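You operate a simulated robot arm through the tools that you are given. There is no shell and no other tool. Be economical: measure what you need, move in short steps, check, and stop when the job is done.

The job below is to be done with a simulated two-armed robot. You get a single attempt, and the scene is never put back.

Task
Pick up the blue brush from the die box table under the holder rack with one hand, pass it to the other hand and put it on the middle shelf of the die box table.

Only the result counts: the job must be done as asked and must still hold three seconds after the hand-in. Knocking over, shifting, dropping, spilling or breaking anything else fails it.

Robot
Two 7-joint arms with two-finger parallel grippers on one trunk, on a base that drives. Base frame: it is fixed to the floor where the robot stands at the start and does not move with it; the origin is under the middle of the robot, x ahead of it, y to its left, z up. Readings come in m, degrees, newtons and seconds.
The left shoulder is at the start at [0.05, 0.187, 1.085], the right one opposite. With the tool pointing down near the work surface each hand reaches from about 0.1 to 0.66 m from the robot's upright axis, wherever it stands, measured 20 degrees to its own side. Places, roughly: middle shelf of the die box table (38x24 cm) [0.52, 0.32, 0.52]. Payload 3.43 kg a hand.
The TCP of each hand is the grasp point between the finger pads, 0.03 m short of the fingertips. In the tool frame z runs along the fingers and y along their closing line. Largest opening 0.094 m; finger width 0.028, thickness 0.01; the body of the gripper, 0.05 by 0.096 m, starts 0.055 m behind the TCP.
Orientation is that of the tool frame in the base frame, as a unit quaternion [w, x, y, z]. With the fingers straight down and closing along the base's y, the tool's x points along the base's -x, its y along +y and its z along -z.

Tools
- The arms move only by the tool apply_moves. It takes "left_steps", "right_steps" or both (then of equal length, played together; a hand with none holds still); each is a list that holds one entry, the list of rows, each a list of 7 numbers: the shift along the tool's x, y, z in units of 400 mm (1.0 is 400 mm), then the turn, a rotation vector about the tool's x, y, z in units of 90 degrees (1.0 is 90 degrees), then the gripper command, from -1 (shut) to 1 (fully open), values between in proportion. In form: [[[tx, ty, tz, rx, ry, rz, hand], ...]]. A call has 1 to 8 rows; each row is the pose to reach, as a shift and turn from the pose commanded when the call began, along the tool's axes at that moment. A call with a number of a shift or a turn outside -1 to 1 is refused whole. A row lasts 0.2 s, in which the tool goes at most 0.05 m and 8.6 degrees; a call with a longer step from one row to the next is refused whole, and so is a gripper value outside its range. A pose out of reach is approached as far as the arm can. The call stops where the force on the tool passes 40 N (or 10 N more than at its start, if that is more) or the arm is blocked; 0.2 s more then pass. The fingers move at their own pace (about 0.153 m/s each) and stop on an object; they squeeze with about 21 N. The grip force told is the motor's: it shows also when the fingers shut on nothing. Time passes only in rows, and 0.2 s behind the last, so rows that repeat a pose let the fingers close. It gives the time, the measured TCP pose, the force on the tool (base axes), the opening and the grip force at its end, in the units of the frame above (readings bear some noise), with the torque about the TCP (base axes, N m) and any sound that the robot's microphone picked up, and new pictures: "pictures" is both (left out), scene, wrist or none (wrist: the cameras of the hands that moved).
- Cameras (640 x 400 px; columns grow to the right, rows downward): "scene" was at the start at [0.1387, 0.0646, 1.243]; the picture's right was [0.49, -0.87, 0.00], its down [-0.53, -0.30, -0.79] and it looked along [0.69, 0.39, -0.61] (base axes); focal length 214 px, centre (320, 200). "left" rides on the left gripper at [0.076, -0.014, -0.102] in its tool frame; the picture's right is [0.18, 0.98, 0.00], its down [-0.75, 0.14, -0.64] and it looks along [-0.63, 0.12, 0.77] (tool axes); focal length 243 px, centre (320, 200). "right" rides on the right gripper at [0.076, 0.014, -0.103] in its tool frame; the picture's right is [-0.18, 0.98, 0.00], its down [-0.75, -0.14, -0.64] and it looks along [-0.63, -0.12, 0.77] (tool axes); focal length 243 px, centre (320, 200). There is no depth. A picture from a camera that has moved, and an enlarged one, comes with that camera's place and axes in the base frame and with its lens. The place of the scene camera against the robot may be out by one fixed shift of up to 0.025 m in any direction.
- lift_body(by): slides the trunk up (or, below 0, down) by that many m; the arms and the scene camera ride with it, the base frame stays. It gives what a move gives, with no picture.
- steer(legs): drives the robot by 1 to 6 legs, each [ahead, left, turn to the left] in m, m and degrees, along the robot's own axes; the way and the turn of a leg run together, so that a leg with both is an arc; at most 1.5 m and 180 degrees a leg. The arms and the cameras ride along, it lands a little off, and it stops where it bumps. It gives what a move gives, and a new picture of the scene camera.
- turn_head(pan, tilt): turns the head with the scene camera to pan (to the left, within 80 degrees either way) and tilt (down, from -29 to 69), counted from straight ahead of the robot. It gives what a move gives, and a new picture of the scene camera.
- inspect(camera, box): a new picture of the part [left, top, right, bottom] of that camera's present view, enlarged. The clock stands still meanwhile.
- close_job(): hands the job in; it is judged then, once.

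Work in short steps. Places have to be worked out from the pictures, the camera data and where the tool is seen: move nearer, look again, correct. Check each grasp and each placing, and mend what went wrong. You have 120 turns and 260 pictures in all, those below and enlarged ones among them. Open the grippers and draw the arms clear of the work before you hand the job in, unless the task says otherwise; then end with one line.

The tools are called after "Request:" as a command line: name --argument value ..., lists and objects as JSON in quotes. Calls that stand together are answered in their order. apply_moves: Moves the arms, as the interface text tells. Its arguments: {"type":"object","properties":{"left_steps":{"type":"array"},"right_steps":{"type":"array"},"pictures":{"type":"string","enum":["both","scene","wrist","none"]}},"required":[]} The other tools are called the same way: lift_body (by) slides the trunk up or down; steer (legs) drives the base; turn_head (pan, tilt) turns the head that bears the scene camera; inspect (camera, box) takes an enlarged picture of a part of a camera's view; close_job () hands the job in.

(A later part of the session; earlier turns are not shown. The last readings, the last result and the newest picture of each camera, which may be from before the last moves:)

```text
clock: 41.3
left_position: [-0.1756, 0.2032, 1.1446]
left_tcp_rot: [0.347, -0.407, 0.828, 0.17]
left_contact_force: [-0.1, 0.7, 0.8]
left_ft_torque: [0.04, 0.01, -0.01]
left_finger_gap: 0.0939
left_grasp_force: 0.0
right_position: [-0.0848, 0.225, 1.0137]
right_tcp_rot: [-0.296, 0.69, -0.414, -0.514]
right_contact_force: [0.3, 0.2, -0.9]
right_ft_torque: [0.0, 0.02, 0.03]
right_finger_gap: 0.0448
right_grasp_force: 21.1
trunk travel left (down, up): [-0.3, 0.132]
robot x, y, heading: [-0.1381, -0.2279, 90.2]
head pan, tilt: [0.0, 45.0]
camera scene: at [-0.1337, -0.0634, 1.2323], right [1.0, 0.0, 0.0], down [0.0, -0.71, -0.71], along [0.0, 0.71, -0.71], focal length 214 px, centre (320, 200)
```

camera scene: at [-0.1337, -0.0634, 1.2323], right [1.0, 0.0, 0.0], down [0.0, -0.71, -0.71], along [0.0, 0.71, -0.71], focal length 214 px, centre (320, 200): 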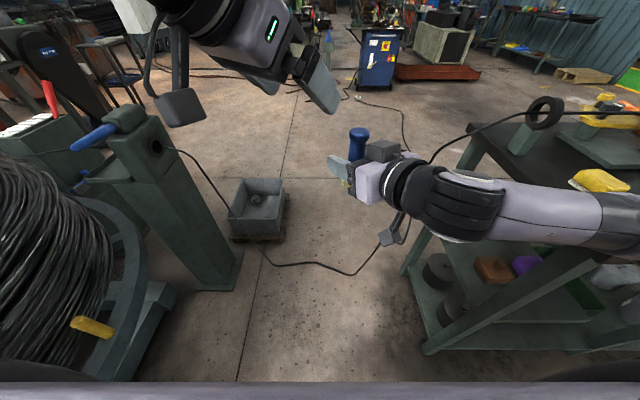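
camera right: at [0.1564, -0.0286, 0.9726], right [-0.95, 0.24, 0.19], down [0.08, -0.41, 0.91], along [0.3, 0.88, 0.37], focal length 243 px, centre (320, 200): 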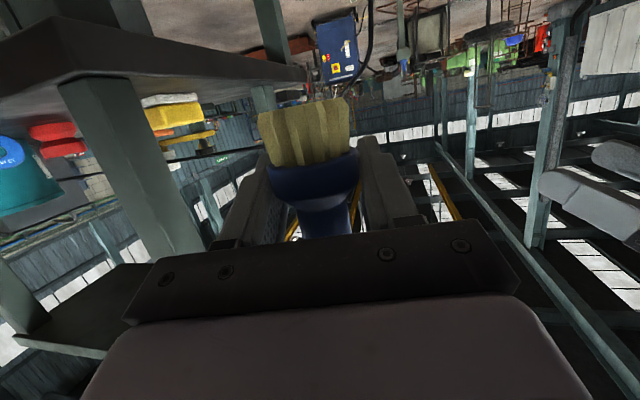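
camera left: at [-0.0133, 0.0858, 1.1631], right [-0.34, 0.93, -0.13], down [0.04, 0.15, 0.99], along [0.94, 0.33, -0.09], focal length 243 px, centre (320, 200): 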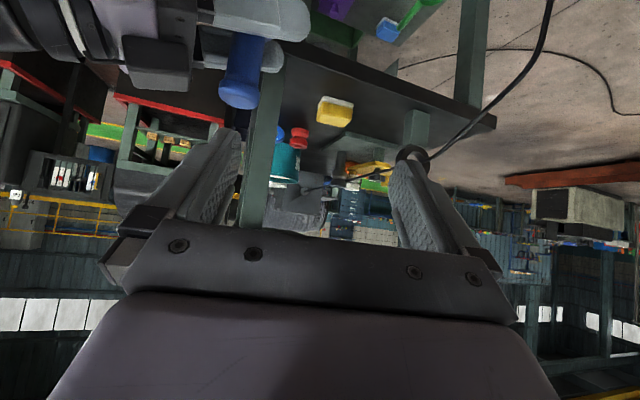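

Facing open floor. I'll extend both hands forward ~0.13 m together, keeping their separation.

Request:
apply_moves --right_steps '[[[-0.025, -0.031, 0.079, 0, 0, 0, -1], [-0.05, -0.062, 0.158, 0, 0, 0, -1], [-0.075, -0.093, 0.236, 0, 0, 0, -1], [-0.1, -0.124, 0.315, 0, 0, 0, -1]]]' --left_steps '[[[-0.034, 0.061, 0.034, 0, 0, 0, 1], [-0.068, 0.121, 0.068, 0, 0, 0, 1], [-0.1, 0.182, 0.1, 0, 0, 0, 1], [-0.135, 0.243, 0.137, 0, 0, 0, 1]]]'

```text
clock: 42.3
left_position: [-0.2096, 0.2925, 1.1467]
left_tcp_rot: [0.347, -0.407, 0.828, 0.17]
left_contact_force: [0.4, 0.7, 0.1]
left_ft_torque: [-0.04, 0.01, -0.02]
left_finger_gap: 0.094
left_grasp_force: 0.1
left hand out of reach, approached as far as the arm can: row 2, 3, 4
right_position: [-0.1038, 0.3658, 1.0143]
right_tcp_rot: [-0.295, 0.691, -0.413, -0.515]
right_contact_force: [-0.5, -0.1, -0.7]
right_ft_torque: [-0.03, 0.04, -0.02]
right_finger_gap: 0.045
right_grasp_force: 21.1
trunk travel left (down, up): [-0.3, 0.132]
robot x, y, heading: [-0.1392, -0.2249, 90.1]
head pan, tilt: [0.0, 45.0]
camera scene: at [-0.1335, -0.0635, 1.2323], right [1.0, 0.0, 0.0], down [0.0, -0.71, -0.71], along [0.0, 0.71, -0.71], focal length 214 px, centre (320, 200)
camera right: at [-0.058, 0.2518, 0.9734], right [-0.88, -0.42, 0.19], down [0.32, -0.27, 0.91], along [-0.33, 0.87, 0.37], focal length 243 px, centre (320, 200)
camera left: at [-0.277, 0.1828, 1.1652], right [-0.86, 0.5, -0.13], down [-0.07, 0.14, 0.99], along [0.51, 0.86, -0.09], focal length 243 px, centre (320, 200)
```

scene: 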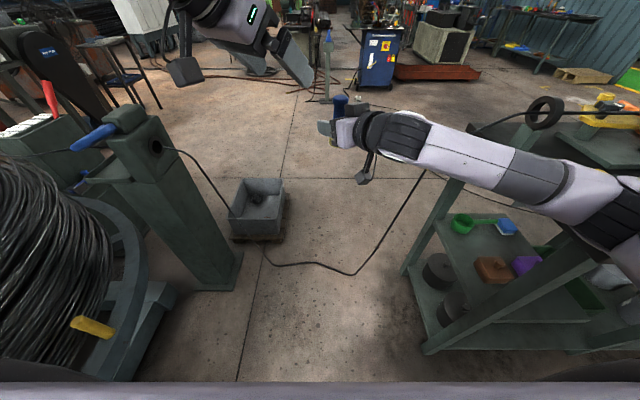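
right: 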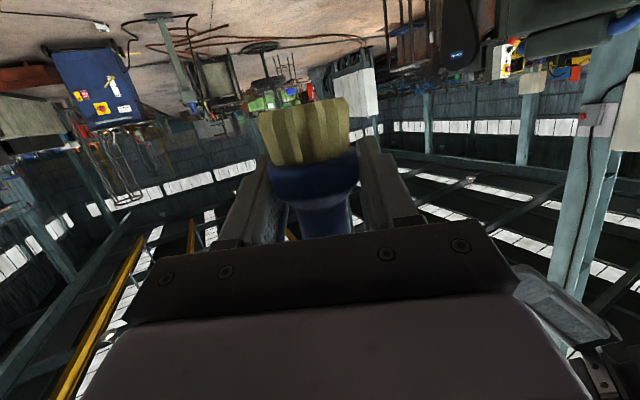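
left: 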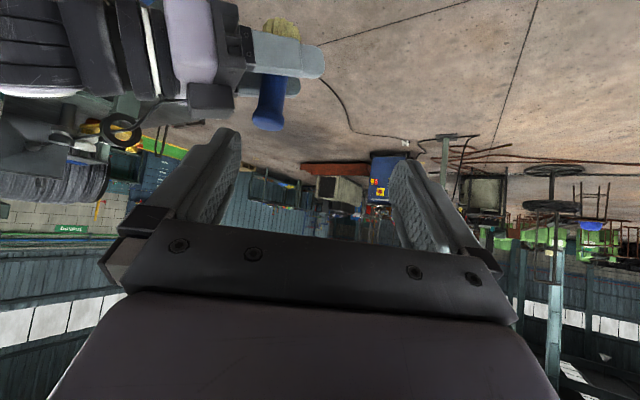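

The right moved fine; the left hits a wrist limit at that inward yaw. I'll relax its yaw ~20° and see where it settles.

Request:
apply_moves --left_steps '[[[0, 0, 0, -0.052, 0, -0.052, 1], [0, 0, 0, -0.105, 0, -0.104, 1], [0, 0, 0, -0.157, 0, -0.156, 1]]]' --pictures "none"

```text
clock: 43.1
left_position: [-0.2326, 0.2823, 1.1467]
left_tcp_rot: [0.318, -0.524, 0.759, 0.218]
left_contact_force: [1.1, 0.5, 0.1]
left_ft_torque: [-0.02, 0.03, -0.04]
left_finger_gap: 0.094
left_grasp_force: 0.0
left hand out of reach, approached as far as the arm can: row 1, 2, 3
right_position: [-0.1041, 0.365, 1.0143]
right_tcp_rot: [-0.295, 0.691, -0.414, -0.514]
right_contact_force: [-0.8, -0.1, -1.0]
right_ft_torque: [0.01, 0.03, -0.01]
right_finger_gap: 0.0444
right_grasp_force: 21.1
trunk travel left (down, up): [-0.3, 0.132]
robot x, y, heading: [-0.1408, -0.2218, 90.0]
head pan, tilt: [0.0, 45.0]
```

The limit seems related to height (a tilted wrist above the shoulder). I'll lower both hands 0.15 m, where the arms have more freedom.

Request:
apply_moves --right_steps '[[[0.09, -0.001, 0.028, 0, 0, 0, -1], [0.18, -0.003, 0.056, 0, 0, 0, -1], [0.27, -0.005, 0.083, 0, 0, 0, -1], [0.358, -0.006, 0.111, 0, 0, 0, -1]]]' --left_steps '[[[0.066, 0, 0.065, 0, 0, 0, 1], [0.133, 0, 0.131, 0, 0, 0, 1], [0.2, 0, 0.197, 0, 0, 0, 1], [0.266, 0, 0.262, 0, 0, 0, 1]]]' --pictures "scene"

```text
clock: 44.1
left_position: [-0.2343, 0.2818, 0.9974]
left_tcp_rot: [0.32, -0.522, 0.76, 0.218]
left_contact_force: [-0.2, -0.2, 0.7]
left_ft_torque: [-0.01, 0.01, 0.0]
left_finger_gap: 0.0941
left_grasp_force: 0.1
right_position: [-0.0967, 0.3666, 0.9281]
right_tcp_rot: [-0.294, 0.692, -0.409, -0.518]
right_contact_force: [0.0, -0.3, -1.2]
right_ft_torque: [0.0, 0.0, 0.0]
right_finger_gap: 0.0443
right_grasp_force: 20.9
right hand out of reach, approached as far as the arm can: row 2, 3, 4
trunk travel left (down, up): [-0.3, 0.132]
robot x, y, heading: [-0.1381, -0.2227, 90.2]
head pan, tilt: [0.0, 45.0]
camera scene: at [-0.1335, -0.0631, 1.2323], right [1.0, 0.0, 0.0], down [0.0, -0.71, -0.71], along [0.0, 0.71, -0.71], focal length 214 px, centre (320, 200)
```

scene: 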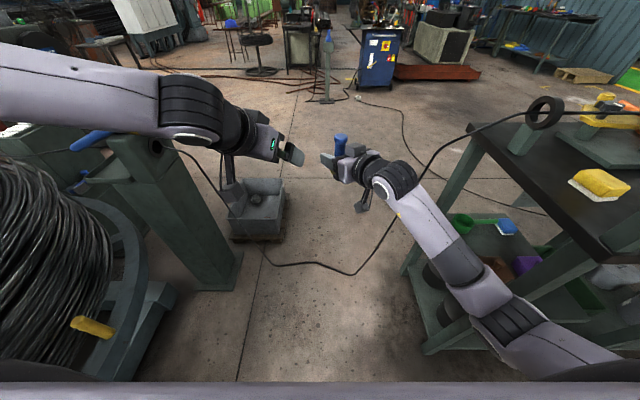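

Left is now free (on target), brush at ≈[-0.097,0.367] with its top ≈0.998. I'll bring the left to a standoff 10 cm up-tool from the grip point with a touch more inward yaw.

Request:
apply_moves --left_steps '[[[-0.08, -0.05, 0.005, 0.03, 0, 0.03, 1], [-0.14, -0.12, 0.01, 0.06, 0, 0.06, 1], [-0.198, -0.205, 0.013, 0.095, 0, 0.093, 1]]]'

```text
clock: 44.9
left_position: [-0.2041, 0.2856, 1.0402]
left_tcp_rot: [0.334, -0.465, 0.796, 0.194]
left_contact_force: [-0.6, -0.6, 0.2]
left_ft_torque: [-0.03, 0.01, 0.01]
left_finger_gap: 0.0936
left_grasp_force: 0.0
left hand out of reach, approached as far as the arm can: row 1, 2, 3
right_position: [-0.0972, 0.3685, 0.9292]
right_tcp_rot: [-0.295, 0.691, -0.409, -0.518]
right_contact_force: [0.4, 0.4, -1.5]
right_ft_torque: [0.02, 0.0, 0.0]
right_finger_gap: 0.0444
right_grasp_force: 21.3
trunk travel left (down, up): [-0.3, 0.132]
robot x, y, heading: [-0.1381, -0.2219, 90.1]
head pan, tilt: [0.0, 45.0]
camera scene: at [-0.1336, -0.0633, 1.2323], right [1.0, 0.0, 0.0], down [0.0, -0.71, -0.71], along [0.0, 0.71, -0.71], focal length 214 px, centre (320, 200)
camera left: at [-0.2548, 0.1683, 1.0584], right [-0.92, 0.37, -0.13], down [-0.09, 0.13, 0.99], along [0.38, 0.92, -0.09], focal length 243 px, centre (320, 200)
```

scene: 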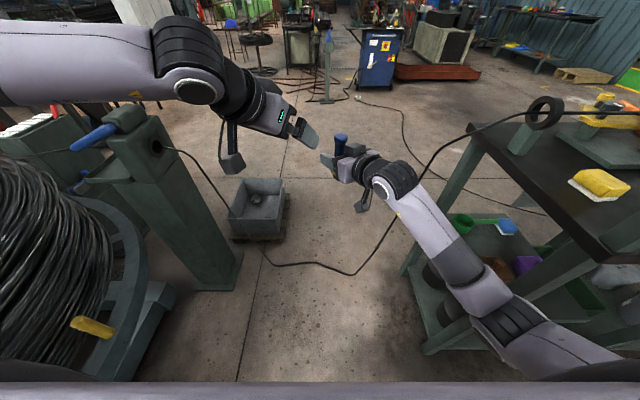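
left: 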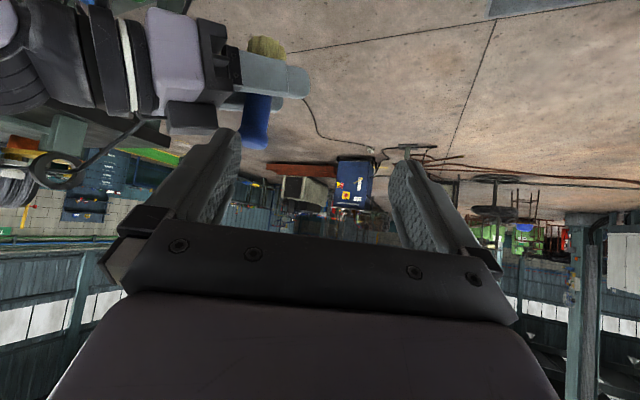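

The left can't go further right, so I'll bring the brush to it: right hand moves ~0.1 m left, slightly up.

Request:
apply_moves --right_steps '[[[-0.047, 0.066, 0.043, 0, 0, 0, -1], [-0.094, 0.132, 0.086, 0, 0, 0, -1], [-0.14, 0.197, 0.128, 0, 0, 0, -1]]]' --pictures "scene"

```text
clock: 45.7
left_position: [-0.2076, 0.2868, 1.0421]
left_tcp_rot: [0.336, -0.467, 0.794, 0.195]
left_contact_force: [-11.9, -9.1, 9.1]
left_ft_torque: [-0.18, -0.42, -0.66]
left_finger_gap: 0.0914
left_grasp_force: 0.2
right_position: [-0.1815, 0.3942, 0.9725]
right_tcp_rot: [-0.288, 0.693, -0.41, -0.517]
right_contact_force: [9.7, 8.8, -9.6]
right_ft_torque: [0.47, 0.89, 1.42]
right_finger_gap: 0.0446
right_grasp_force: 20.9
right hand out of reach, approached as far as the arm can: row 1, 2, 3
trunk travel left (down, up): [-0.3, 0.132]
robot x, y, heading: [-0.1322, -0.2273, 90.3]
head pan, tilt: [0.0, 45.0]
camera scene: at [-0.1367, -0.0632, 1.2324], right [1.0, 0.0, 0.0], down [0.01, -0.71, -0.71], along [0.0, 0.71, -0.71], focal length 214 px, centre (320, 200)
```

scene: 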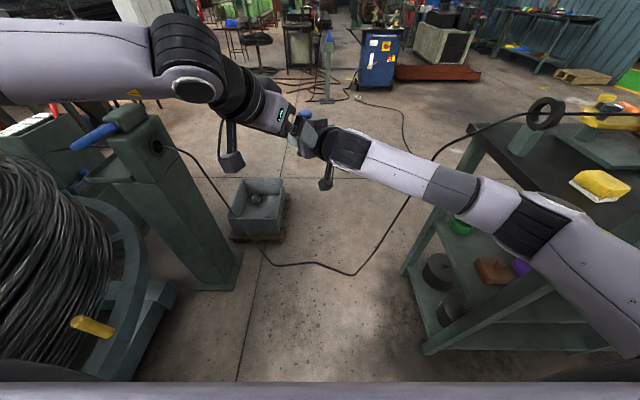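

The hands touched lightly (~12 N). I'll back the left off up-tool and outward.

Request:
apply_moves --left_steps '[[[-0.02, 0.06, -0.08, 0, 0, 0, 1], [-0.04, 0.12, -0.16, 0, 0, 0, 1], [-0.05, 0.18, -0.2, 0, 0, 0, 1]]]'

```text
clock: 46.5
left_position: [-0.2893, 0.2829, 1.1104]
left_tcp_rot: [0.335, -0.466, 0.796, 0.194]
left_contact_force: [-0.7, 0.3, -0.1]
left_ft_torque: [0.03, 0.0, 0.0]
left_finger_gap: 0.0942
left_grasp_force: 0.0
right_position: [-0.1836, 0.391, 0.9747]
right_tcp_rot: [-0.285, 0.694, -0.405, -0.523]
right_contact_force: [-0.3, -1.1, -0.6]
right_ft_torque: [0.0, -0.02, 0.01]
right_finger_gap: 0.0442
right_grasp_force: 21.5
trunk travel left (down, up): [-0.3, 0.132]
robot x, y, heading: [-0.141, -0.2254, 90.2]
head pan, tilt: [0.0, 45.0]
camera scene: at [-0.1339, -0.0634, 1.2323], right [1.0, 0.0, 0.0], down [0.0, -0.71, -0.71], along [0.0, 0.71, -0.71], focal length 214 px, centre (320, 200)
camera left: at [-0.339, 0.166, 1.1292], right [-0.92, 0.37, -0.13], down [-0.09, 0.13, 0.99], along [0.38, 0.92, -0.09], focal length 243 px, centre (320, 200)
```

scene: 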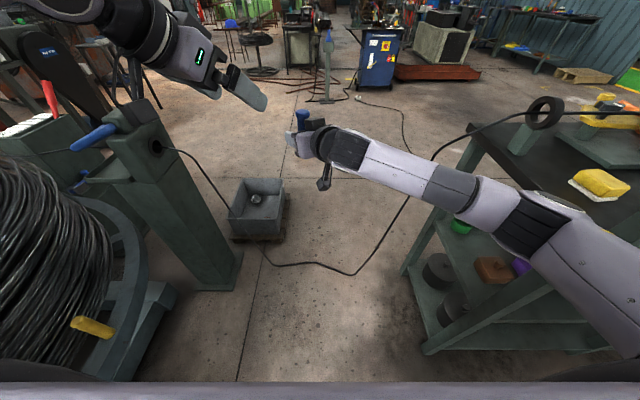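
left: 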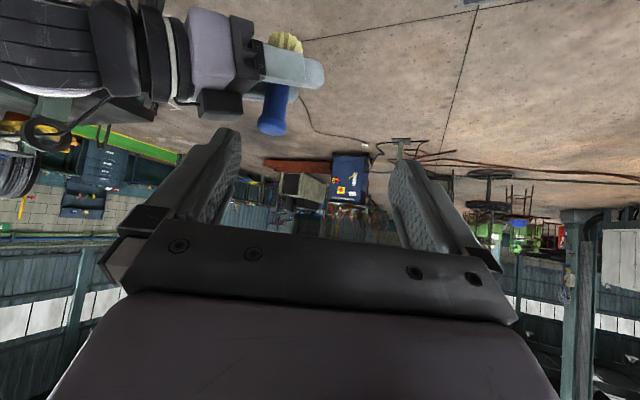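

Left is free at [-0.289,0.283,1.110]; brush still firmly held, grip point ≈[-0.18,0.391,1.027]. I'll align to its axis, still ~10 cm short.

Request:
apply_moves --left_steps '[[[-0.055, -0.05, 0.05, 0, 0, 0, 1], [-0.11, -0.105, 0.12, 0, 0, 0, 1]]]' --pictures "wrist"

```text
clock: 47.1
left_position: [-0.2296, 0.3149, 1.1108]
left_tcp_rot: [0.334, -0.467, 0.795, 0.195]
left_contact_force: [-0.2, -0.3, 0.6]
left_ft_torque: [-0.02, -0.01, 0.03]
left_finger_gap: 0.0941
left_grasp_force: 0.0
left hand out of reach, approached as far as the arm can: row 2
right_position: [-0.1837, 0.3897, 0.974]
right_tcp_rot: [-0.286, 0.694, -0.406, -0.522]
right_contact_force: [-0.4, -0.2, -1.2]
right_ft_torque: [-0.01, -0.03, 0.01]
right_finger_gap: 0.0441
right_grasp_force: 21.1
trunk travel left (down, up): [-0.3, 0.132]
robot x, y, heading: [-0.1386, -0.2285, 90.3]
head pan, tilt: [0.0, 45.0]
camera left: at [-0.2793, 0.197, 1.1284], right [-0.92, 0.37, -0.13], down [-0.09, 0.13, 0.99], along [0.38, 0.92, -0.09], focal length 243 px, centre (320, 200)
```

left: 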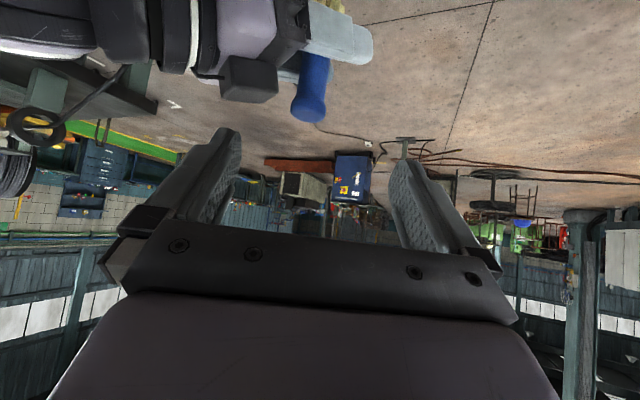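

Nearly there, and the brush is centred between the fingers in the left view. I'll advance part way and check.

Request:
apply_moves --left_steps '[[[-0.006, 0, 0.08, 0, 0, 0, 1], [-0.011, 0, 0.16, 0, 0, 0, 1]]]'

```text
clock: 47.7
left_position: [-0.2246, 0.3268, 1.095]
left_tcp_rot: [0.335, -0.465, 0.796, 0.194]
left_contact_force: [-0.5, 0.7, 0.0]
left_ft_torque: [0.01, -0.02, -0.01]
left_finger_gap: 0.094
left_grasp_force: 0.0
left hand out of reach, approached as far as the arm can: row 1, 2
right_position: [-0.1847, 0.3895, 0.9747]
right_tcp_rot: [-0.284, 0.695, -0.405, -0.522]
right_contact_force: [0.6, -0.7, -0.7]
right_ft_torque: [0.02, 0.04, 0.0]
right_finger_gap: 0.0444
right_grasp_force: 21.0
trunk travel left (down, up): [-0.3, 0.132]
robot x, y, heading: [-0.1415, -0.2216, 90.1]
head pan, tilt: [0.0, 45.0]
camera scene: at [-0.1337, -0.0629, 1.2322], right [1.0, 0.0, 0.0], down [0.0, -0.71, -0.71], along [0.0, 0.71, -0.71], focal length 214 px, centre (320, 200)
camera left: at [-0.2756, 0.209, 1.1124], right [-0.92, 0.37, -0.13], down [-0.09, 0.13, 0.99], along [0.38, 0.92, -0.09], focal length 243 px, centre (320, 200)
```

scene: 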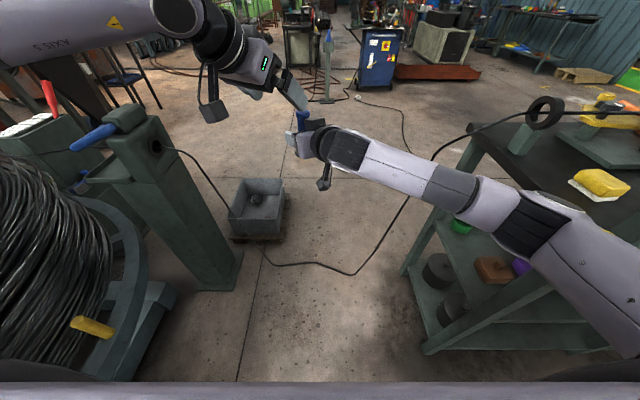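
left: 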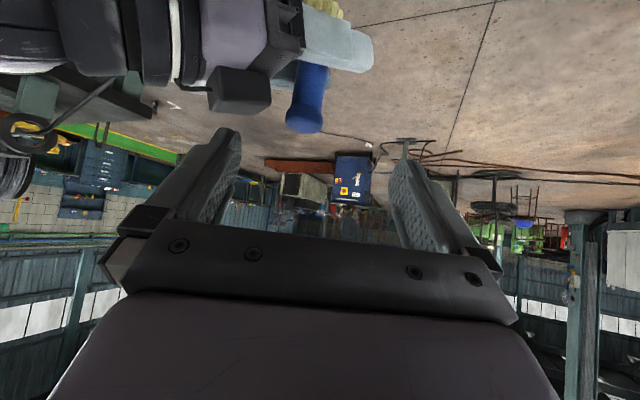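

The left is at a wrist limit with this tilt so high. Better: lean the brush forward 30° (right hand pitches down and lowers) so the left hand can come in more steeply from above, keeping the same relative grip. Left retreats meanwhile.

Request:
apply_moves --left_steps '[[[0, 0.05, -0.08, 0, 0, 0, 1], [0, 0.1, -0.16, 0, 0, 0, 1], [0, 0.12, -0.24, 0, 0, 0, 1], [0, 0.12, -0.3, 0, 0, 0, 1]]]' --right_steps '[[[0.03, 0, 0.01, 0, 0.083, 0, -1], [0.09, 0, 0.025, 0, 0.166, 0, -1], [0.14, 0, 0.04, 0, 0.25, 0, -1], [0.19, 0, 0.058, 0, 0.333, 0, -1]]]'

```text
clock: 48.7
left_position: [-0.3083, 0.2744, 1.1796]
left_tcp_rot: [0.334, -0.466, 0.796, 0.193]
left_contact_force: [-0.3, 0.3, 0.0]
left_ft_torque: [-0.01, 0.02, -0.03]
left_finger_gap: 0.0939
left_grasp_force: 0.0
right_position: [-0.1861, 0.3896, 0.8943]
right_tcp_rot: [-0.179, 0.8, -0.476, -0.318]
right_contact_force: [-0.5, 0.3, -1.2]
right_ft_torque: [0.04, -0.04, 0.0]
right_finger_gap: 0.0441
right_grasp_force: 21.3
trunk travel left (down, up): [-0.3, 0.132]
robot x, y, heading: [-0.1381, -0.227, 90.0]
head pan, tilt: [0.0, 45.0]
camera scene: at [-0.1338, -0.0635, 1.2323], right [1.0, 0.0, 0.0], down [0.0, -0.71, -0.71], along [0.0, 0.71, -0.71], focal length 214 px, centre (320, 200)
camera right: at [-0.1362, 0.2725, 0.9187], right [-0.92, -0.35, 0.14], down [0.08, 0.18, 0.98], along [-0.37, 0.92, -0.14], focal length 243 px, centre (320, 200)
camera left: at [-0.3594, 0.1565, 1.1982], right [-0.92, 0.37, -0.13], down [-0.09, 0.13, 0.99], along [0.38, 0.92, -0.09], focal length 243 px, centre (320, 200)
```

scene: 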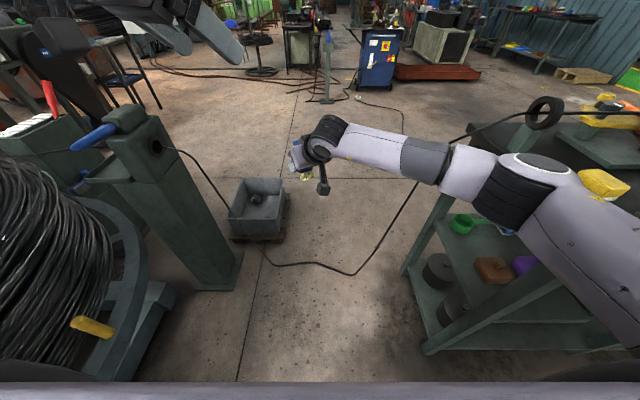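
right: 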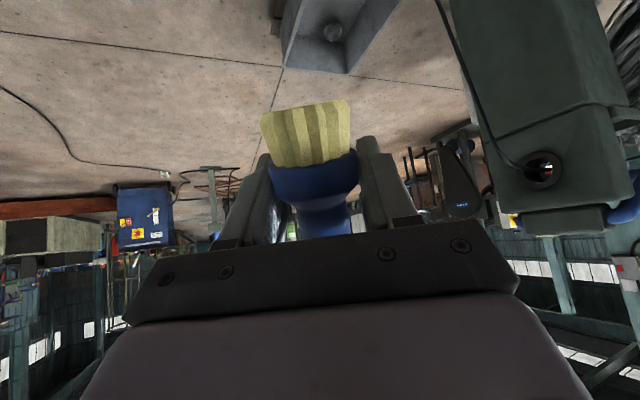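
left: 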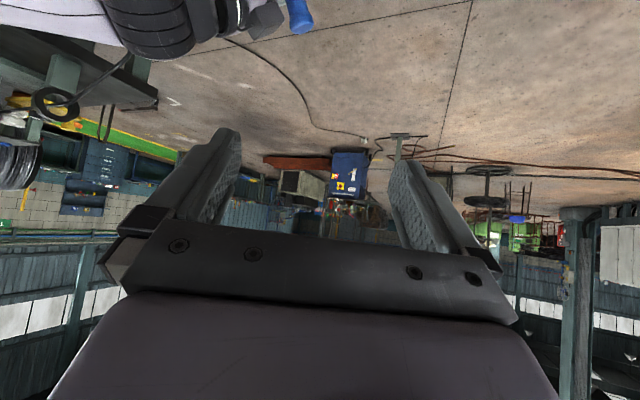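

That worked: brush leans ~30° forward, right exactly on target. Computed grip point ≈[-0.199,0.415,0.942]. I'll turn the left to the matching orientation and go to a standoff 12 cm back along its tool.

Request:
apply_moves --left_steps '[[[0.005, -0.002, 0.09, 0.014, 0.044, -0.061, 1], [0.01, -0.004, 0.18, 0.028, 0.088, -0.122, 1], [0.016, -0.006, 0.27, 0.042, 0.133, -0.183, 1], [0.022, -0.008, 0.36, 0.056, 0.177, -0.244, 1], [0.027, -0.01, 0.45, 0.0705, 0.221, -0.305, 1]]]'

```text
clock: 49.9
left_position: [-0.2787, 0.3406, 1.0414]
left_tcp_rot: [0.254, -0.648, 0.718, -0.016]
left_contact_force: [1.1, 0.3, 0.2]
left_ft_torque: [0.01, 0.01, -0.02]
left_finger_gap: 0.0939
left_grasp_force: 0.0
left hand out of reach, approached as far as the arm can: row 4, 5
right_position: [-0.1849, 0.39, 0.8935]
right_tcp_rot: [-0.179, 0.8, -0.477, -0.318]
right_contact_force: [0.0, -0.3, -0.6]
right_ft_torque: [0.0, 0.0, 0.04]
right_finger_gap: 0.0441
right_grasp_force: 21.2
trunk travel left (down, up): [-0.3, 0.132]
robot x, y, heading: [-0.1398, -0.2302, 90.2]
head pan, tilt: [0.0, 45.0]
camera scene: at [-0.1338, -0.063, 1.2322], right [1.0, 0.0, 0.0], down [0.0, -0.71, -0.71], along [0.0, 0.71, -0.71], focal length 214 px, centre (320, 200)
camera left: at [-0.3079, 0.235, 1.1104], right [-0.91, -0.02, -0.41], down [-0.35, 0.53, 0.77], along [0.21, 0.85, -0.49], focal length 243 px, centre (320, 200)
```

scene: 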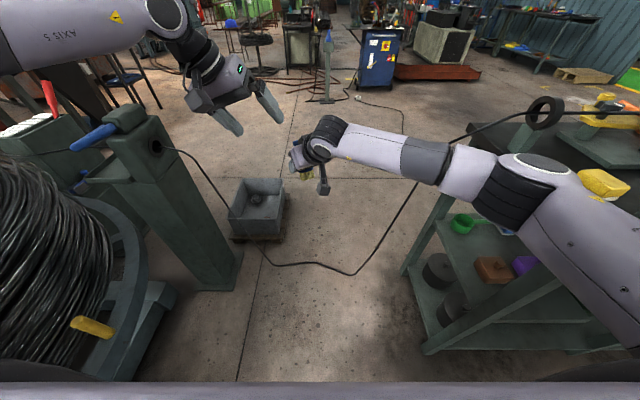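
left: 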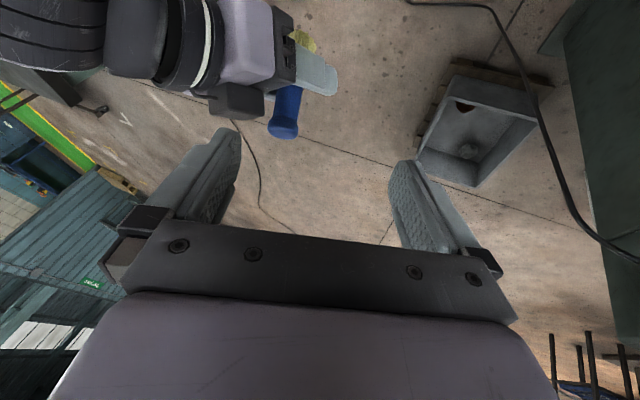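

The left is slightly short; I'll bring the brush ~5 cm toward me with the right hand.

Request:
apply_moves --right_steps '[[[0.038, 0.057, -0.017, 0, 0, 0, -1], [0.077, 0.115, -0.034, 0, 0, 0, -1]]]' --pictures "none"

```text
clock: 50.5
left_position: [-0.2781, 0.3403, 1.0422]
left_tcp_rot: [0.255, -0.647, 0.718, -0.016]
left_contact_force: [0.6, 0.5, 0.3]
left_ft_torque: [0.04, 0.01, 0.02]
left_finger_gap: 0.0942
left_grasp_force: 0.0
right_position: [-0.2102, 0.3396, 0.8838]
right_tcp_rot: [-0.18, 0.8, -0.477, -0.318]
right_contact_force: [-1.3, 0.1, -0.2]
right_ft_torque: [-0.01, 0.01, -0.04]
right_finger_gap: 0.0444
right_grasp_force: 20.6
trunk travel left (down, up): [-0.3, 0.132]
robot x, y, heading: [-0.1397, -0.2278, 90.4]
head pan, tilt: [0.0, 45.0]
```

Right on target; grip point now ≈[-0.223,0.364,0.931]. I'll move the left to the new standoff (10 cm out) and look.

Request:
apply_moves --left_steps '[[[0.065, 0.022, 0.005, 0, 0, 0, 1], [0.13, 0.045, 0.01, 0, 0, 0, 1]]]' --pictures "wrist"

```text
clock: 51.1
left_position: [-0.2941, 0.2953, 1.0146]
left_tcp_rot: [0.254, -0.647, 0.718, -0.018]
left_contact_force: [0.2, 0.6, -0.1]
left_ft_torque: [0.0, -0.02, 0.01]
left_finger_gap: 0.0944
left_grasp_force: 0.1
right_position: [-0.211, 0.3392, 0.8829]
right_tcp_rot: [-0.179, 0.8, -0.476, -0.318]
right_contact_force: [0.0, -0.1, -1.1]
right_ft_torque: [-0.02, 0.03, -0.03]
right_finger_gap: 0.0444
right_grasp_force: 20.5
trunk travel left (down, up): [-0.3, 0.132]
robot x, y, heading: [-0.1371, -0.2264, 90.4]
head pan, tilt: [0.0, 45.0]
camera left: at [-0.3243, 0.1894, 1.0835], right [-0.91, -0.01, -0.41], down [-0.35, 0.53, 0.77], along [0.21, 0.85, -0.49], focal length 243 px, centre (320, 200)
```

left: 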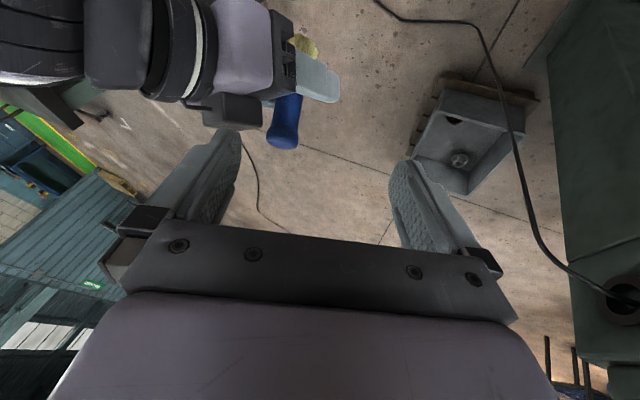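

Moves are relative to the measured pose, good. Aligning laterally and advancing part-way.

Request:
apply_moves --left_steps '[[[-0.06, -0.03, 0.05, 0, 0, 0, 1], [-0.095, -0.06, 0.1, 0, 0, 0, 1], [-0.095, -0.06, 0.19, 0, 0, 0, 1]]]'

```text
clock: 51.9
left_position: [-0.264, 0.3294, 0.981]
left_tcp_rot: [0.263, -0.647, 0.715, -0.015]
left_contact_force: [-2.8, 3.2, 22.6]
left_ft_torque: [-0.19, -1.34, 0.14]
left_finger_gap: 0.0938
left_grasp_force: 0.1
left hand out of reach, approached as far as the arm can: row 2, 3
right_position: [-0.2089, 0.3385, 0.8771]
right_tcp_rot: [-0.177, 0.802, -0.478, -0.312]
right_contact_force: [3.1, -2.5, -23.8]
right_ft_torque: [0.74, 0.39, 0.07]
right_finger_gap: 0.0443
right_grasp_force: 20.9
trunk travel left (down, up): [-0.3, 0.132]
robot x, y, heading: [-0.1336, -0.2241, 90.0]
head pan, tilt: [0.0, 45.0]
camera scene: at [-0.1337, -0.0631, 1.2323], right [1.0, 0.0, 0.0], down [0.0, -0.71, -0.71], along [0.0, 0.71, -0.71], focal length 214 px, centre (320, 200)
camera left: at [-0.2948, 0.2226, 1.0472], right [-0.91, -0.01, -0.42], down [-0.36, 0.52, 0.77], along [0.21, 0.85, -0.48], focal length 243 px, centre (320, 200)
```

scene: 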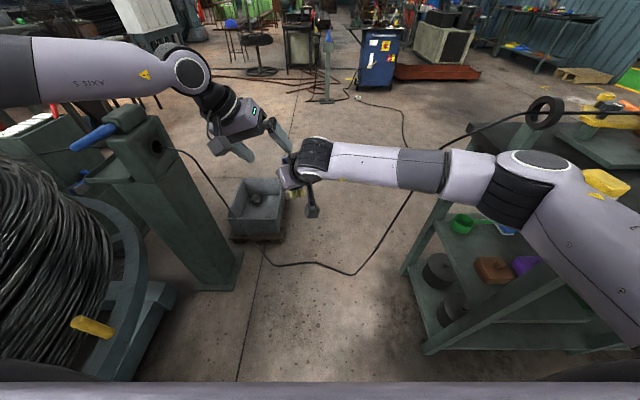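
left: 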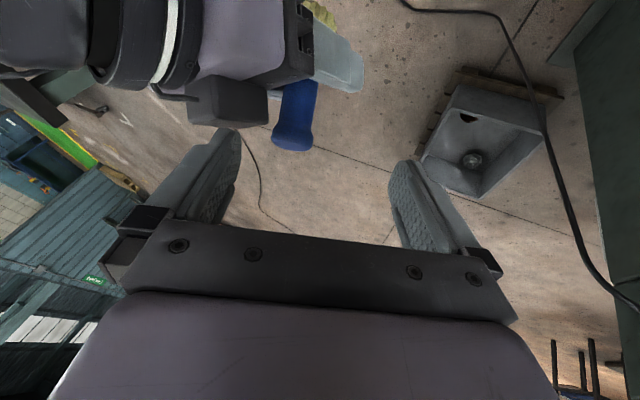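

The left fingertip touched the box on the right gripper, and the left was again slightly short laterally. I'll back off, narrow the left opening to ~62 mm, and bring the brush ~6 cm further toward the left hand.

Request:
apply_moves --left_steps '[[[0, 0, -0.08, 0, 0, 0, 0.32], [0, 0, -0.16, 0, 0, 0, 0.32], [0, 0, -0.16, 0, 0, 0, 0.32], [0, 0, -0.16, 0, 0, 0, 0.32]]]' --right_steps '[[[0, 0, 0, 0, 0, 0, -1], [0, 0, 0, 0, 0, 0, -1], [0.019, 0.079, 0, 0, 0, 0, -1], [0.038, 0.158, 0, 0, 0, 0, -1]]]'

```text
clock: 52.9
left_position: [-0.2908, 0.3063, 1.0317]
left_tcp_rot: [0.254, -0.648, 0.718, -0.016]
left_contact_force: [-0.7, -0.5, 0.0]
left_ft_torque: [-0.02, 0.01, 0.03]
left_finger_gap: 0.062
left_grasp_force: 0.0
right_position: [-0.2611, 0.3008, 0.8734]
right_tcp_rot: [-0.18, 0.8, -0.477, -0.318]
right_contact_force: [-0.1, 0.2, -1.0]
right_ft_torque: [0.03, 0.02, -0.02]
right_finger_gap: 0.0443
right_grasp_force: 21.2
trunk travel left (down, up): [-0.3, 0.132]
robot x, y, heading: [-0.1406, -0.228, 90.3]
head pan, tilt: [0.0, 45.0]
camera scene: at [-0.1339, -0.0635, 1.2323], right [1.0, 0.0, 0.0], down [0.0, -0.71, -0.71], along [0.0, 0.71, -0.71], focal length 214 px, centre (320, 200)
camera right: at [-0.2115, 0.1826, 0.8984], right [-0.92, -0.35, 0.14], down [0.08, 0.18, 0.98], along [-0.37, 0.92, -0.14], focal length 243 px, centre (320, 200)
camera left: at [-0.3214, 0.2005, 1.0996], right [-0.91, -0.01, -0.41], down [-0.35, 0.53, 0.77], along [0.21, 0.85, -0.49], focal length 243 px, centre (320, 200)
```

scene: 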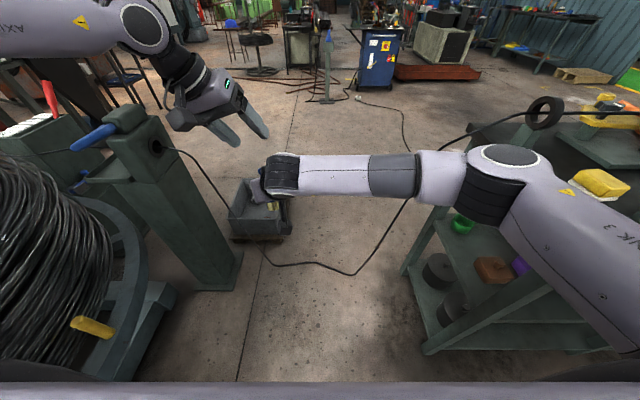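
right: 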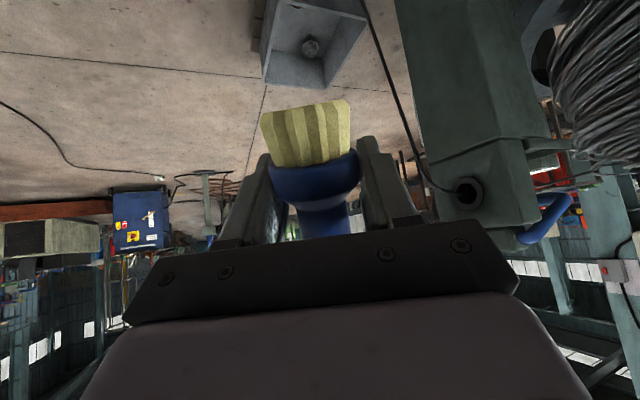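
left: 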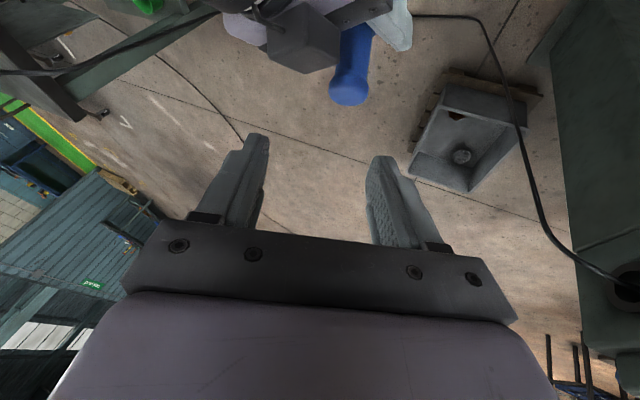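

There's a box atop the right gripper, so the cleaner option is to bring the left in straight down over the brush's top (its closing line across the right hand's direction). I'll rotate the left into tool-down, yaw 120°, above the brush.

Request:
apply_moves --left_steps '[[[-0.03, -0.006, -0.02, -0.047, 0.033, -0.067, 0.32], [-0.06, -0.012, -0.03, -0.094, 0.067, -0.135, 0.32], [-0.07, -0.018, -0.03, -0.141, 0.1, -0.202, 0.32], [-0.075, -0.024, -0.02, -0.188, 0.134, -0.27, 0.32], [-0.08, -0.03, -0.012, -0.235, 0.167, -0.337, 0.32], [-0.081, -0.034, -0.006, -0.2825, 0.201, -0.404, 0.32]]]'

```text
clock: 54.3
left_position: [-0.3406, 0.263, 1.035]
left_tcp_rot: [0.021, 0.866, -0.499, 0.037]
left_contact_force: [-0.8, 0.6, 0.2]
left_ft_torque: [-0.01, 0.0, 0.01]
left_finger_gap: 0.062
left_grasp_force: 0.0
left hand out of reach, approached as far as the arm can: row 2, 3, 4, 5, 6
right_position: [-0.2603, 0.2996, 0.8747]
right_tcp_rot: [-0.179, 0.8, -0.477, -0.318]
right_contact_force: [1.1, -0.9, -1.1]
right_ft_torque: [0.03, -0.01, 0.02]
right_finger_gap: 0.0444
right_grasp_force: 20.8
trunk travel left (down, up): [-0.3, 0.132]
robot x, y, heading: [-0.1347, -0.2233, 90.3]
head pan, tilt: [0.0, 45.0]
camera scene: at [-0.1337, -0.0634, 1.2323], right [1.0, 0.0, 0.0], down [0.0, -0.71, -0.71], along [0.0, 0.71, -0.71], focal length 214 px, centre (320, 200)
camera left: at [-0.296, 0.2119, 1.1451], right [-0.76, -0.65, 0.02], down [-0.53, 0.63, 0.57], along [-0.39, 0.43, -0.82], focal length 243 px, centre (320, 200)
```

scene: 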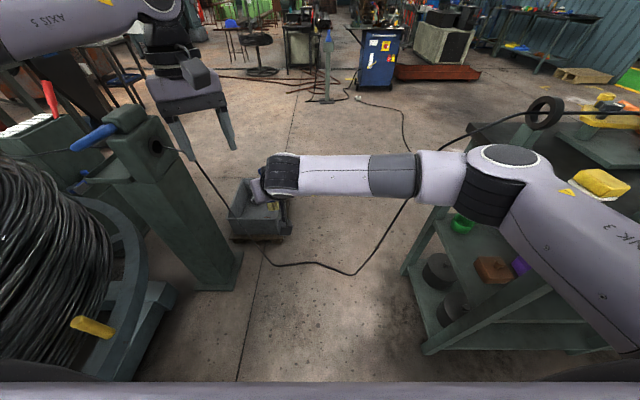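
left: 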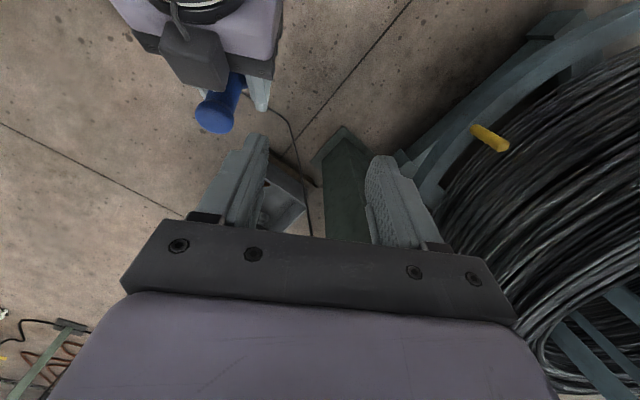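

Clear view now of the brush and that box. The left's reach at this height is the limit, so I'll bring the brush closer and lower with the right hand.

Request:
apply_moves --right_steps '[[[0.055, 0.033, 0.018, 0, 0, 0, -1], [0.11, 0.066, 0.036, 0, 0, 0, -1], [0.165, 0.1, 0.053, 0, 0, 0, -1]]]' --pictures "none"

Request:
inspect --camera "left" --box '[80, 0, 440, 260]'

```text
clock: 55.1
left_position: [-0.3414, 0.2632, 1.0354]
left_tcp_rot: [0.022, 0.865, -0.5, 0.037]
left_contact_force: [0.0, -0.8, 0.7]
left_ft_torque: [0.0, 0.03, 0.0]
left_finger_gap: 0.0616
left_grasp_force: 0.1
right_position: [-0.2806, 0.2488, 0.8133]
right_tcp_rot: [-0.179, 0.8, -0.476, -0.32]
right_contact_force: [0.5, -0.3, -1.6]
right_ft_torque: [0.0, 0.02, 0.02]
right_finger_gap: 0.0442
right_grasp_force: 21.2
trunk travel left (down, up): [-0.3, 0.132]
robot x, y, heading: [-0.1363, -0.2264, 90.0]
head pan, tilt: [0.0, 45.0]
```

```text
1.54 times, centred on (260, 130) of left
camera zoom: at [-0.2961, 0.2119, 1.1451], right [-0.76, -0.65, 0.02], down [-0.53, 0.63, 0.57], along [-0.38, 0.43, -0.82], focal length 373 px, centre (412, 308)
```

zoom: 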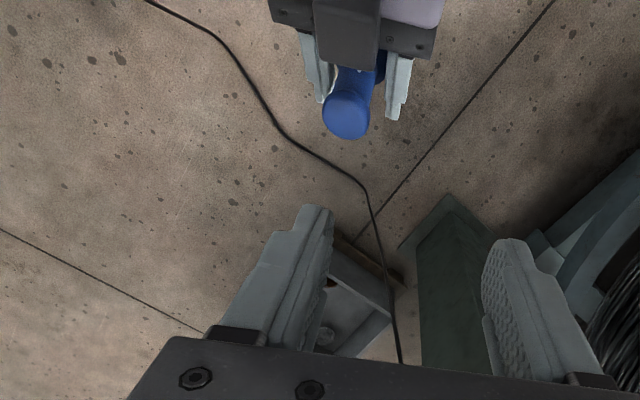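

Very clear view: brush axis sits at ≈[-0.291,0.270] at the grip height 0.857. I'll slide the left sideways 47 mm to above it, partly down.

Request:
apply_moves --left_steps '[[[0.006, -0.06, 0.03, 0, 0, 0, 0.32], [0.006, -0.118, 0.1, 0, 0, 0, 0.32], [0.006, -0.118, 0.2, 0, 0, 0, 0.32]]]'

```text
clock: 55.9
left_position: [-0.3239, 0.248, 0.9597]
left_tcp_rot: [0.022, 0.865, -0.5, 0.038]
left_contact_force: [-0.3, -0.1, 0.2]
left_ft_torque: [0.01, 0.01, -0.03]
left_finger_gap: 0.062
left_grasp_force: 0.1
left hand out of reach, approached as far as the arm can: row 1, 2, 3
right_position: [-0.2803, 0.2488, 0.8128]
right_tcp_rot: [-0.179, 0.8, -0.477, -0.317]
right_contact_force: [0.0, -0.3, -1.1]
right_ft_torque: [-0.01, 0.01, -0.01]
right_finger_gap: 0.0443
right_grasp_force: 21.4
trunk travel left (down, up): [-0.3, 0.132]
robot x, y, heading: [-0.1405, -0.226, 90.2]
head pan, tilt: [0.0, 45.0]
camera scene: at [-0.1337, -0.0633, 1.2323], right [1.0, 0.0, 0.0], down [0.0, -0.71, -0.71], along [0.0, 0.71, -0.71], focal length 214 px, centre (320, 200)
camera left: at [-0.2793, 0.1977, 1.0688], right [-0.76, -0.65, 0.02], down [-0.53, 0.63, 0.57], along [-0.38, 0.43, -0.82], focal length 243 px, centre (320, 200)
```

scene: 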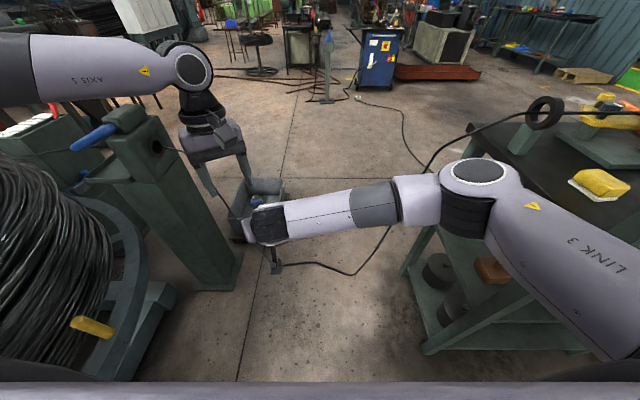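
left: 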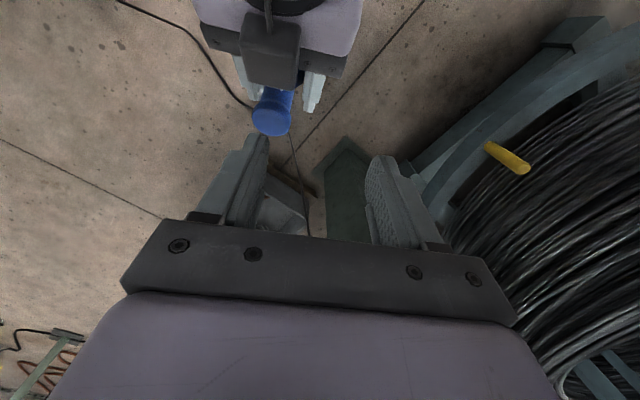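

I'll instead slide the brush under the left hand's axis with the free right hand (−27, −31 mm).

Request:
apply_moves --right_steps '[[[0.014, 0.048, -0.012, 0, 0, 0, -1], [0.027, 0.096, -0.023, 0, 0, 0, -1]]]' --pictures "none"

Request:
inspect --camera "left" --box '[160, 40, 480, 240]'

```text
clock: 56.5
left_position: [-0.3244, 0.2487, 0.9594]
left_tcp_rot: [0.022, 0.865, -0.499, 0.037]
left_contact_force: [-0.7, -0.5, -0.7]
left_ft_torque: [-0.02, 0.01, 0.01]
left_finger_gap: 0.062
left_grasp_force: 0.1
right_position: [-0.3075, 0.219, 0.8132]
right_tcp_rot: [-0.18, 0.799, -0.477, -0.317]
right_contact_force: [-0.6, 1.0, -0.7]
right_ft_torque: [0.03, 0.02, 0.02]
right_finger_gap: 0.0441
right_grasp_force: 20.8
trunk travel left (down, up): [-0.3, 0.132]
robot x, y, heading: [-0.1324, -0.2237, 90.2]
head pan, tilt: [0.0, 45.0]
```

```text
2.00 times, centred on (320, 140) of left
camera zoom: at [-0.2794, 0.1975, 1.0692], right [-0.76, -0.65, 0.02], down [-0.53, 0.63, 0.57], along [-0.38, 0.43, -0.82], focal length 485 px, centre (320, 320)
```

zoom: 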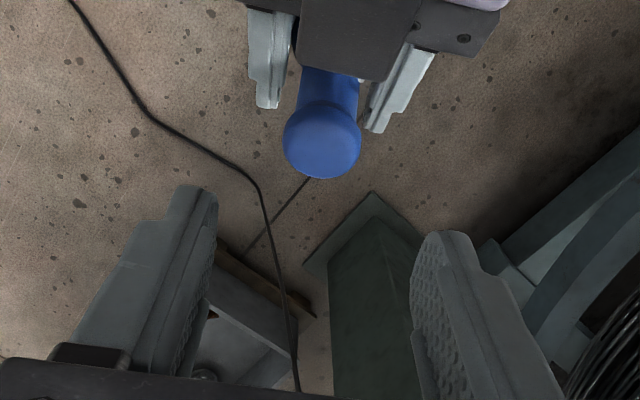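

Well aligned (offsets ≈3 mm). I'll descend along the tool about 10 cm in small rows.

Request:
apply_moves --left_steps '[[[0, -0.005, 0.07, 0, 0, 0, 0.32], [0, -0.008, 0.14, 0, 0, 0, 0.32], [0, -0.008, 0.19, 0, 0, 0, 0.32]]]' --pictures "wrist"

```text
clock: 57.3
left_position: [-0.331, 0.2326, 0.8899]
left_tcp_rot: [0.021, 0.865, -0.5, 0.038]
left_contact_force: [-0.6, -0.5, 0.8]
left_ft_torque: [0.03, -0.03, 0.0]
left_finger_gap: 0.062
left_grasp_force: 0.1
left hand out of reach, approached as far as the arm can: row 1, 2, 3
right_position: [-0.3078, 0.2183, 0.814]
right_tcp_rot: [-0.179, 0.8, -0.477, -0.317]
right_contact_force: [-0.3, 0.1, -0.1]
right_ft_torque: [0.01, 0.01, -0.01]
right_finger_gap: 0.0444
right_grasp_force: 20.6
trunk travel left (down, up): [-0.3, 0.132]
robot x, y, heading: [-0.1382, -0.2245, 90.3]
head pan, tilt: [0.0, 45.0]
camera left: at [-0.2858, 0.1811, 0.9994], right [-0.76, -0.65, 0.02], down [-0.53, 0.63, 0.57], along [-0.38, 0.43, -0.82], focal length 243 px, centre (320, 200)
```

left: 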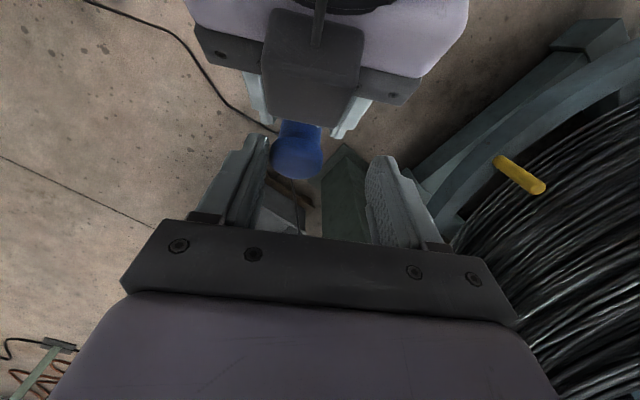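

The left drifted ~15 mm off the axis while descending; I'll shift the brush that much with the right hand.

Request:
apply_moves --right_steps '[[[0.003, 0.026, -0.002, 0, 0, 0, -1], [0.005, 0.052, -0.003, 0, 0, 0, -1]]]' --pictures "none"

Request:
apply_moves --left_steps '[[[0, 0, 0.045, 0, 0, 0, 0.32], [0, 0, 0.085, 0, 0, 0, 0.32]]]' --pictures "wrist"

```text
clock: 57.9
left_position: [-0.33, 0.2326, 0.8908]
left_tcp_rot: [0.022, 0.865, -0.499, 0.037]
left_contact_force: [-0.4, -0.3, 0.1]
left_ft_torque: [0.0, 0.04, 0.0]
left_finger_gap: 0.0621
left_grasp_force: 0.1
right_position: [-0.3242, 0.2045, 0.8137]
right_tcp_rot: [-0.179, 0.8, -0.477, -0.317]
right_contact_force: [-0.2, 0.0, -0.8]
right_ft_torque: [0.05, -0.01, 0.0]
right_finger_gap: 0.0443
right_grasp_force: 20.5
trunk travel left (down, up): [-0.3, 0.132]
robot x, y, heading: [-0.1374, -0.2283, 90.4]
head pan, tilt: [0.0, 45.0]
```

```text
clock: 58.5
left_position: [-0.3392, 0.223, 0.8625]
left_tcp_rot: [0.022, 0.865, -0.5, 0.038]
left_contact_force: [0.8, 0.4, 0.1]
left_ft_torque: [0.04, 0.04, 0.0]
left_finger_gap: 0.0617
left_grasp_force: 0.2
left hand out of reach, approached as far as the arm can: row 1, 2
right_position: [-0.3245, 0.207, 0.8147]
right_tcp_rot: [-0.179, 0.8, -0.476, -0.318]
right_contact_force: [0.1, -0.4, -0.5]
right_ft_torque: [-0.01, -0.02, 0.0]
right_finger_gap: 0.0443
right_grasp_force: 21.1
trunk travel left (down, up): [-0.3, 0.132]
robot x, y, heading: [-0.138, -0.2267, 90.3]
head pan, tilt: [0.0, 45.0]
camera left: at [-0.2931, 0.1715, 0.9714], right [-0.76, -0.65, 0.02], down [-0.53, 0.63, 0.57], along [-0.38, 0.43, -0.82], focal length 243 px, centre (320, 200)
```

left: 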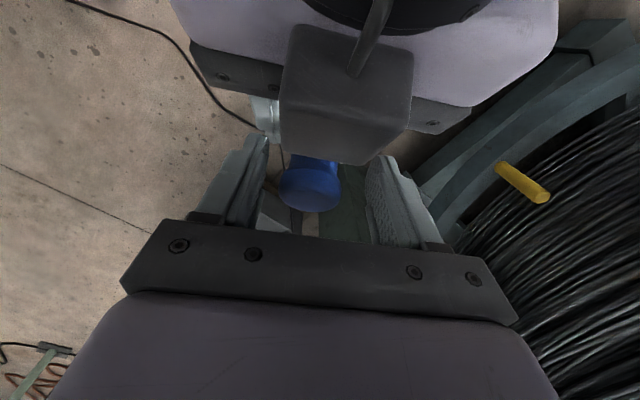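

The handle top is between the left pads with no contact. I'll close the left hand on it.

Request:
apply_moves --left_steps '[[[0, 0, 0, 0, 0, 0, -0.2], [0, 0, 0, 0, 0, 0, -0.6], [0, 0, 0, 0, 0, 0, -1], [0, 0, 0, 0, 0, 0, -1]]]' --pictures "wrist"

```text
clock: 59.5
left_position: [-0.3373, 0.2241, 0.8635]
left_tcp_rot: [0.02, 0.865, -0.5, 0.039]
left_contact_force: [11.9, 5.2, 1.4]
left_ft_torque: [0.14, -0.3, 0.28]
left_finger_gap: 0.0278
left_grasp_force: 21.3
right_position: [-0.3248, 0.2057, 0.8138]
right_tcp_rot: [-0.178, 0.801, -0.476, -0.318]
right_contact_force: [-11.7, -5.2, -2.5]
right_ft_torque: [0.13, -0.23, -0.05]
right_finger_gap: 0.0446
right_grasp_force: 21.2
trunk travel left (down, up): [-0.3, 0.132]
robot x, y, heading: [-0.1393, -0.2258, 90.0]
head pan, tilt: [0.0, 45.0]
camera left: at [-0.2924, 0.1718, 0.9721], right [-0.76, -0.65, 0.01], down [-0.53, 0.63, 0.57], along [-0.38, 0.43, -0.82], focal length 243 px, centre (320, 200)
```

left: 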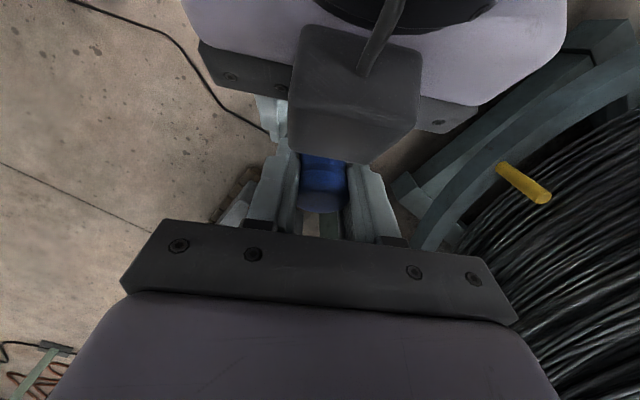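

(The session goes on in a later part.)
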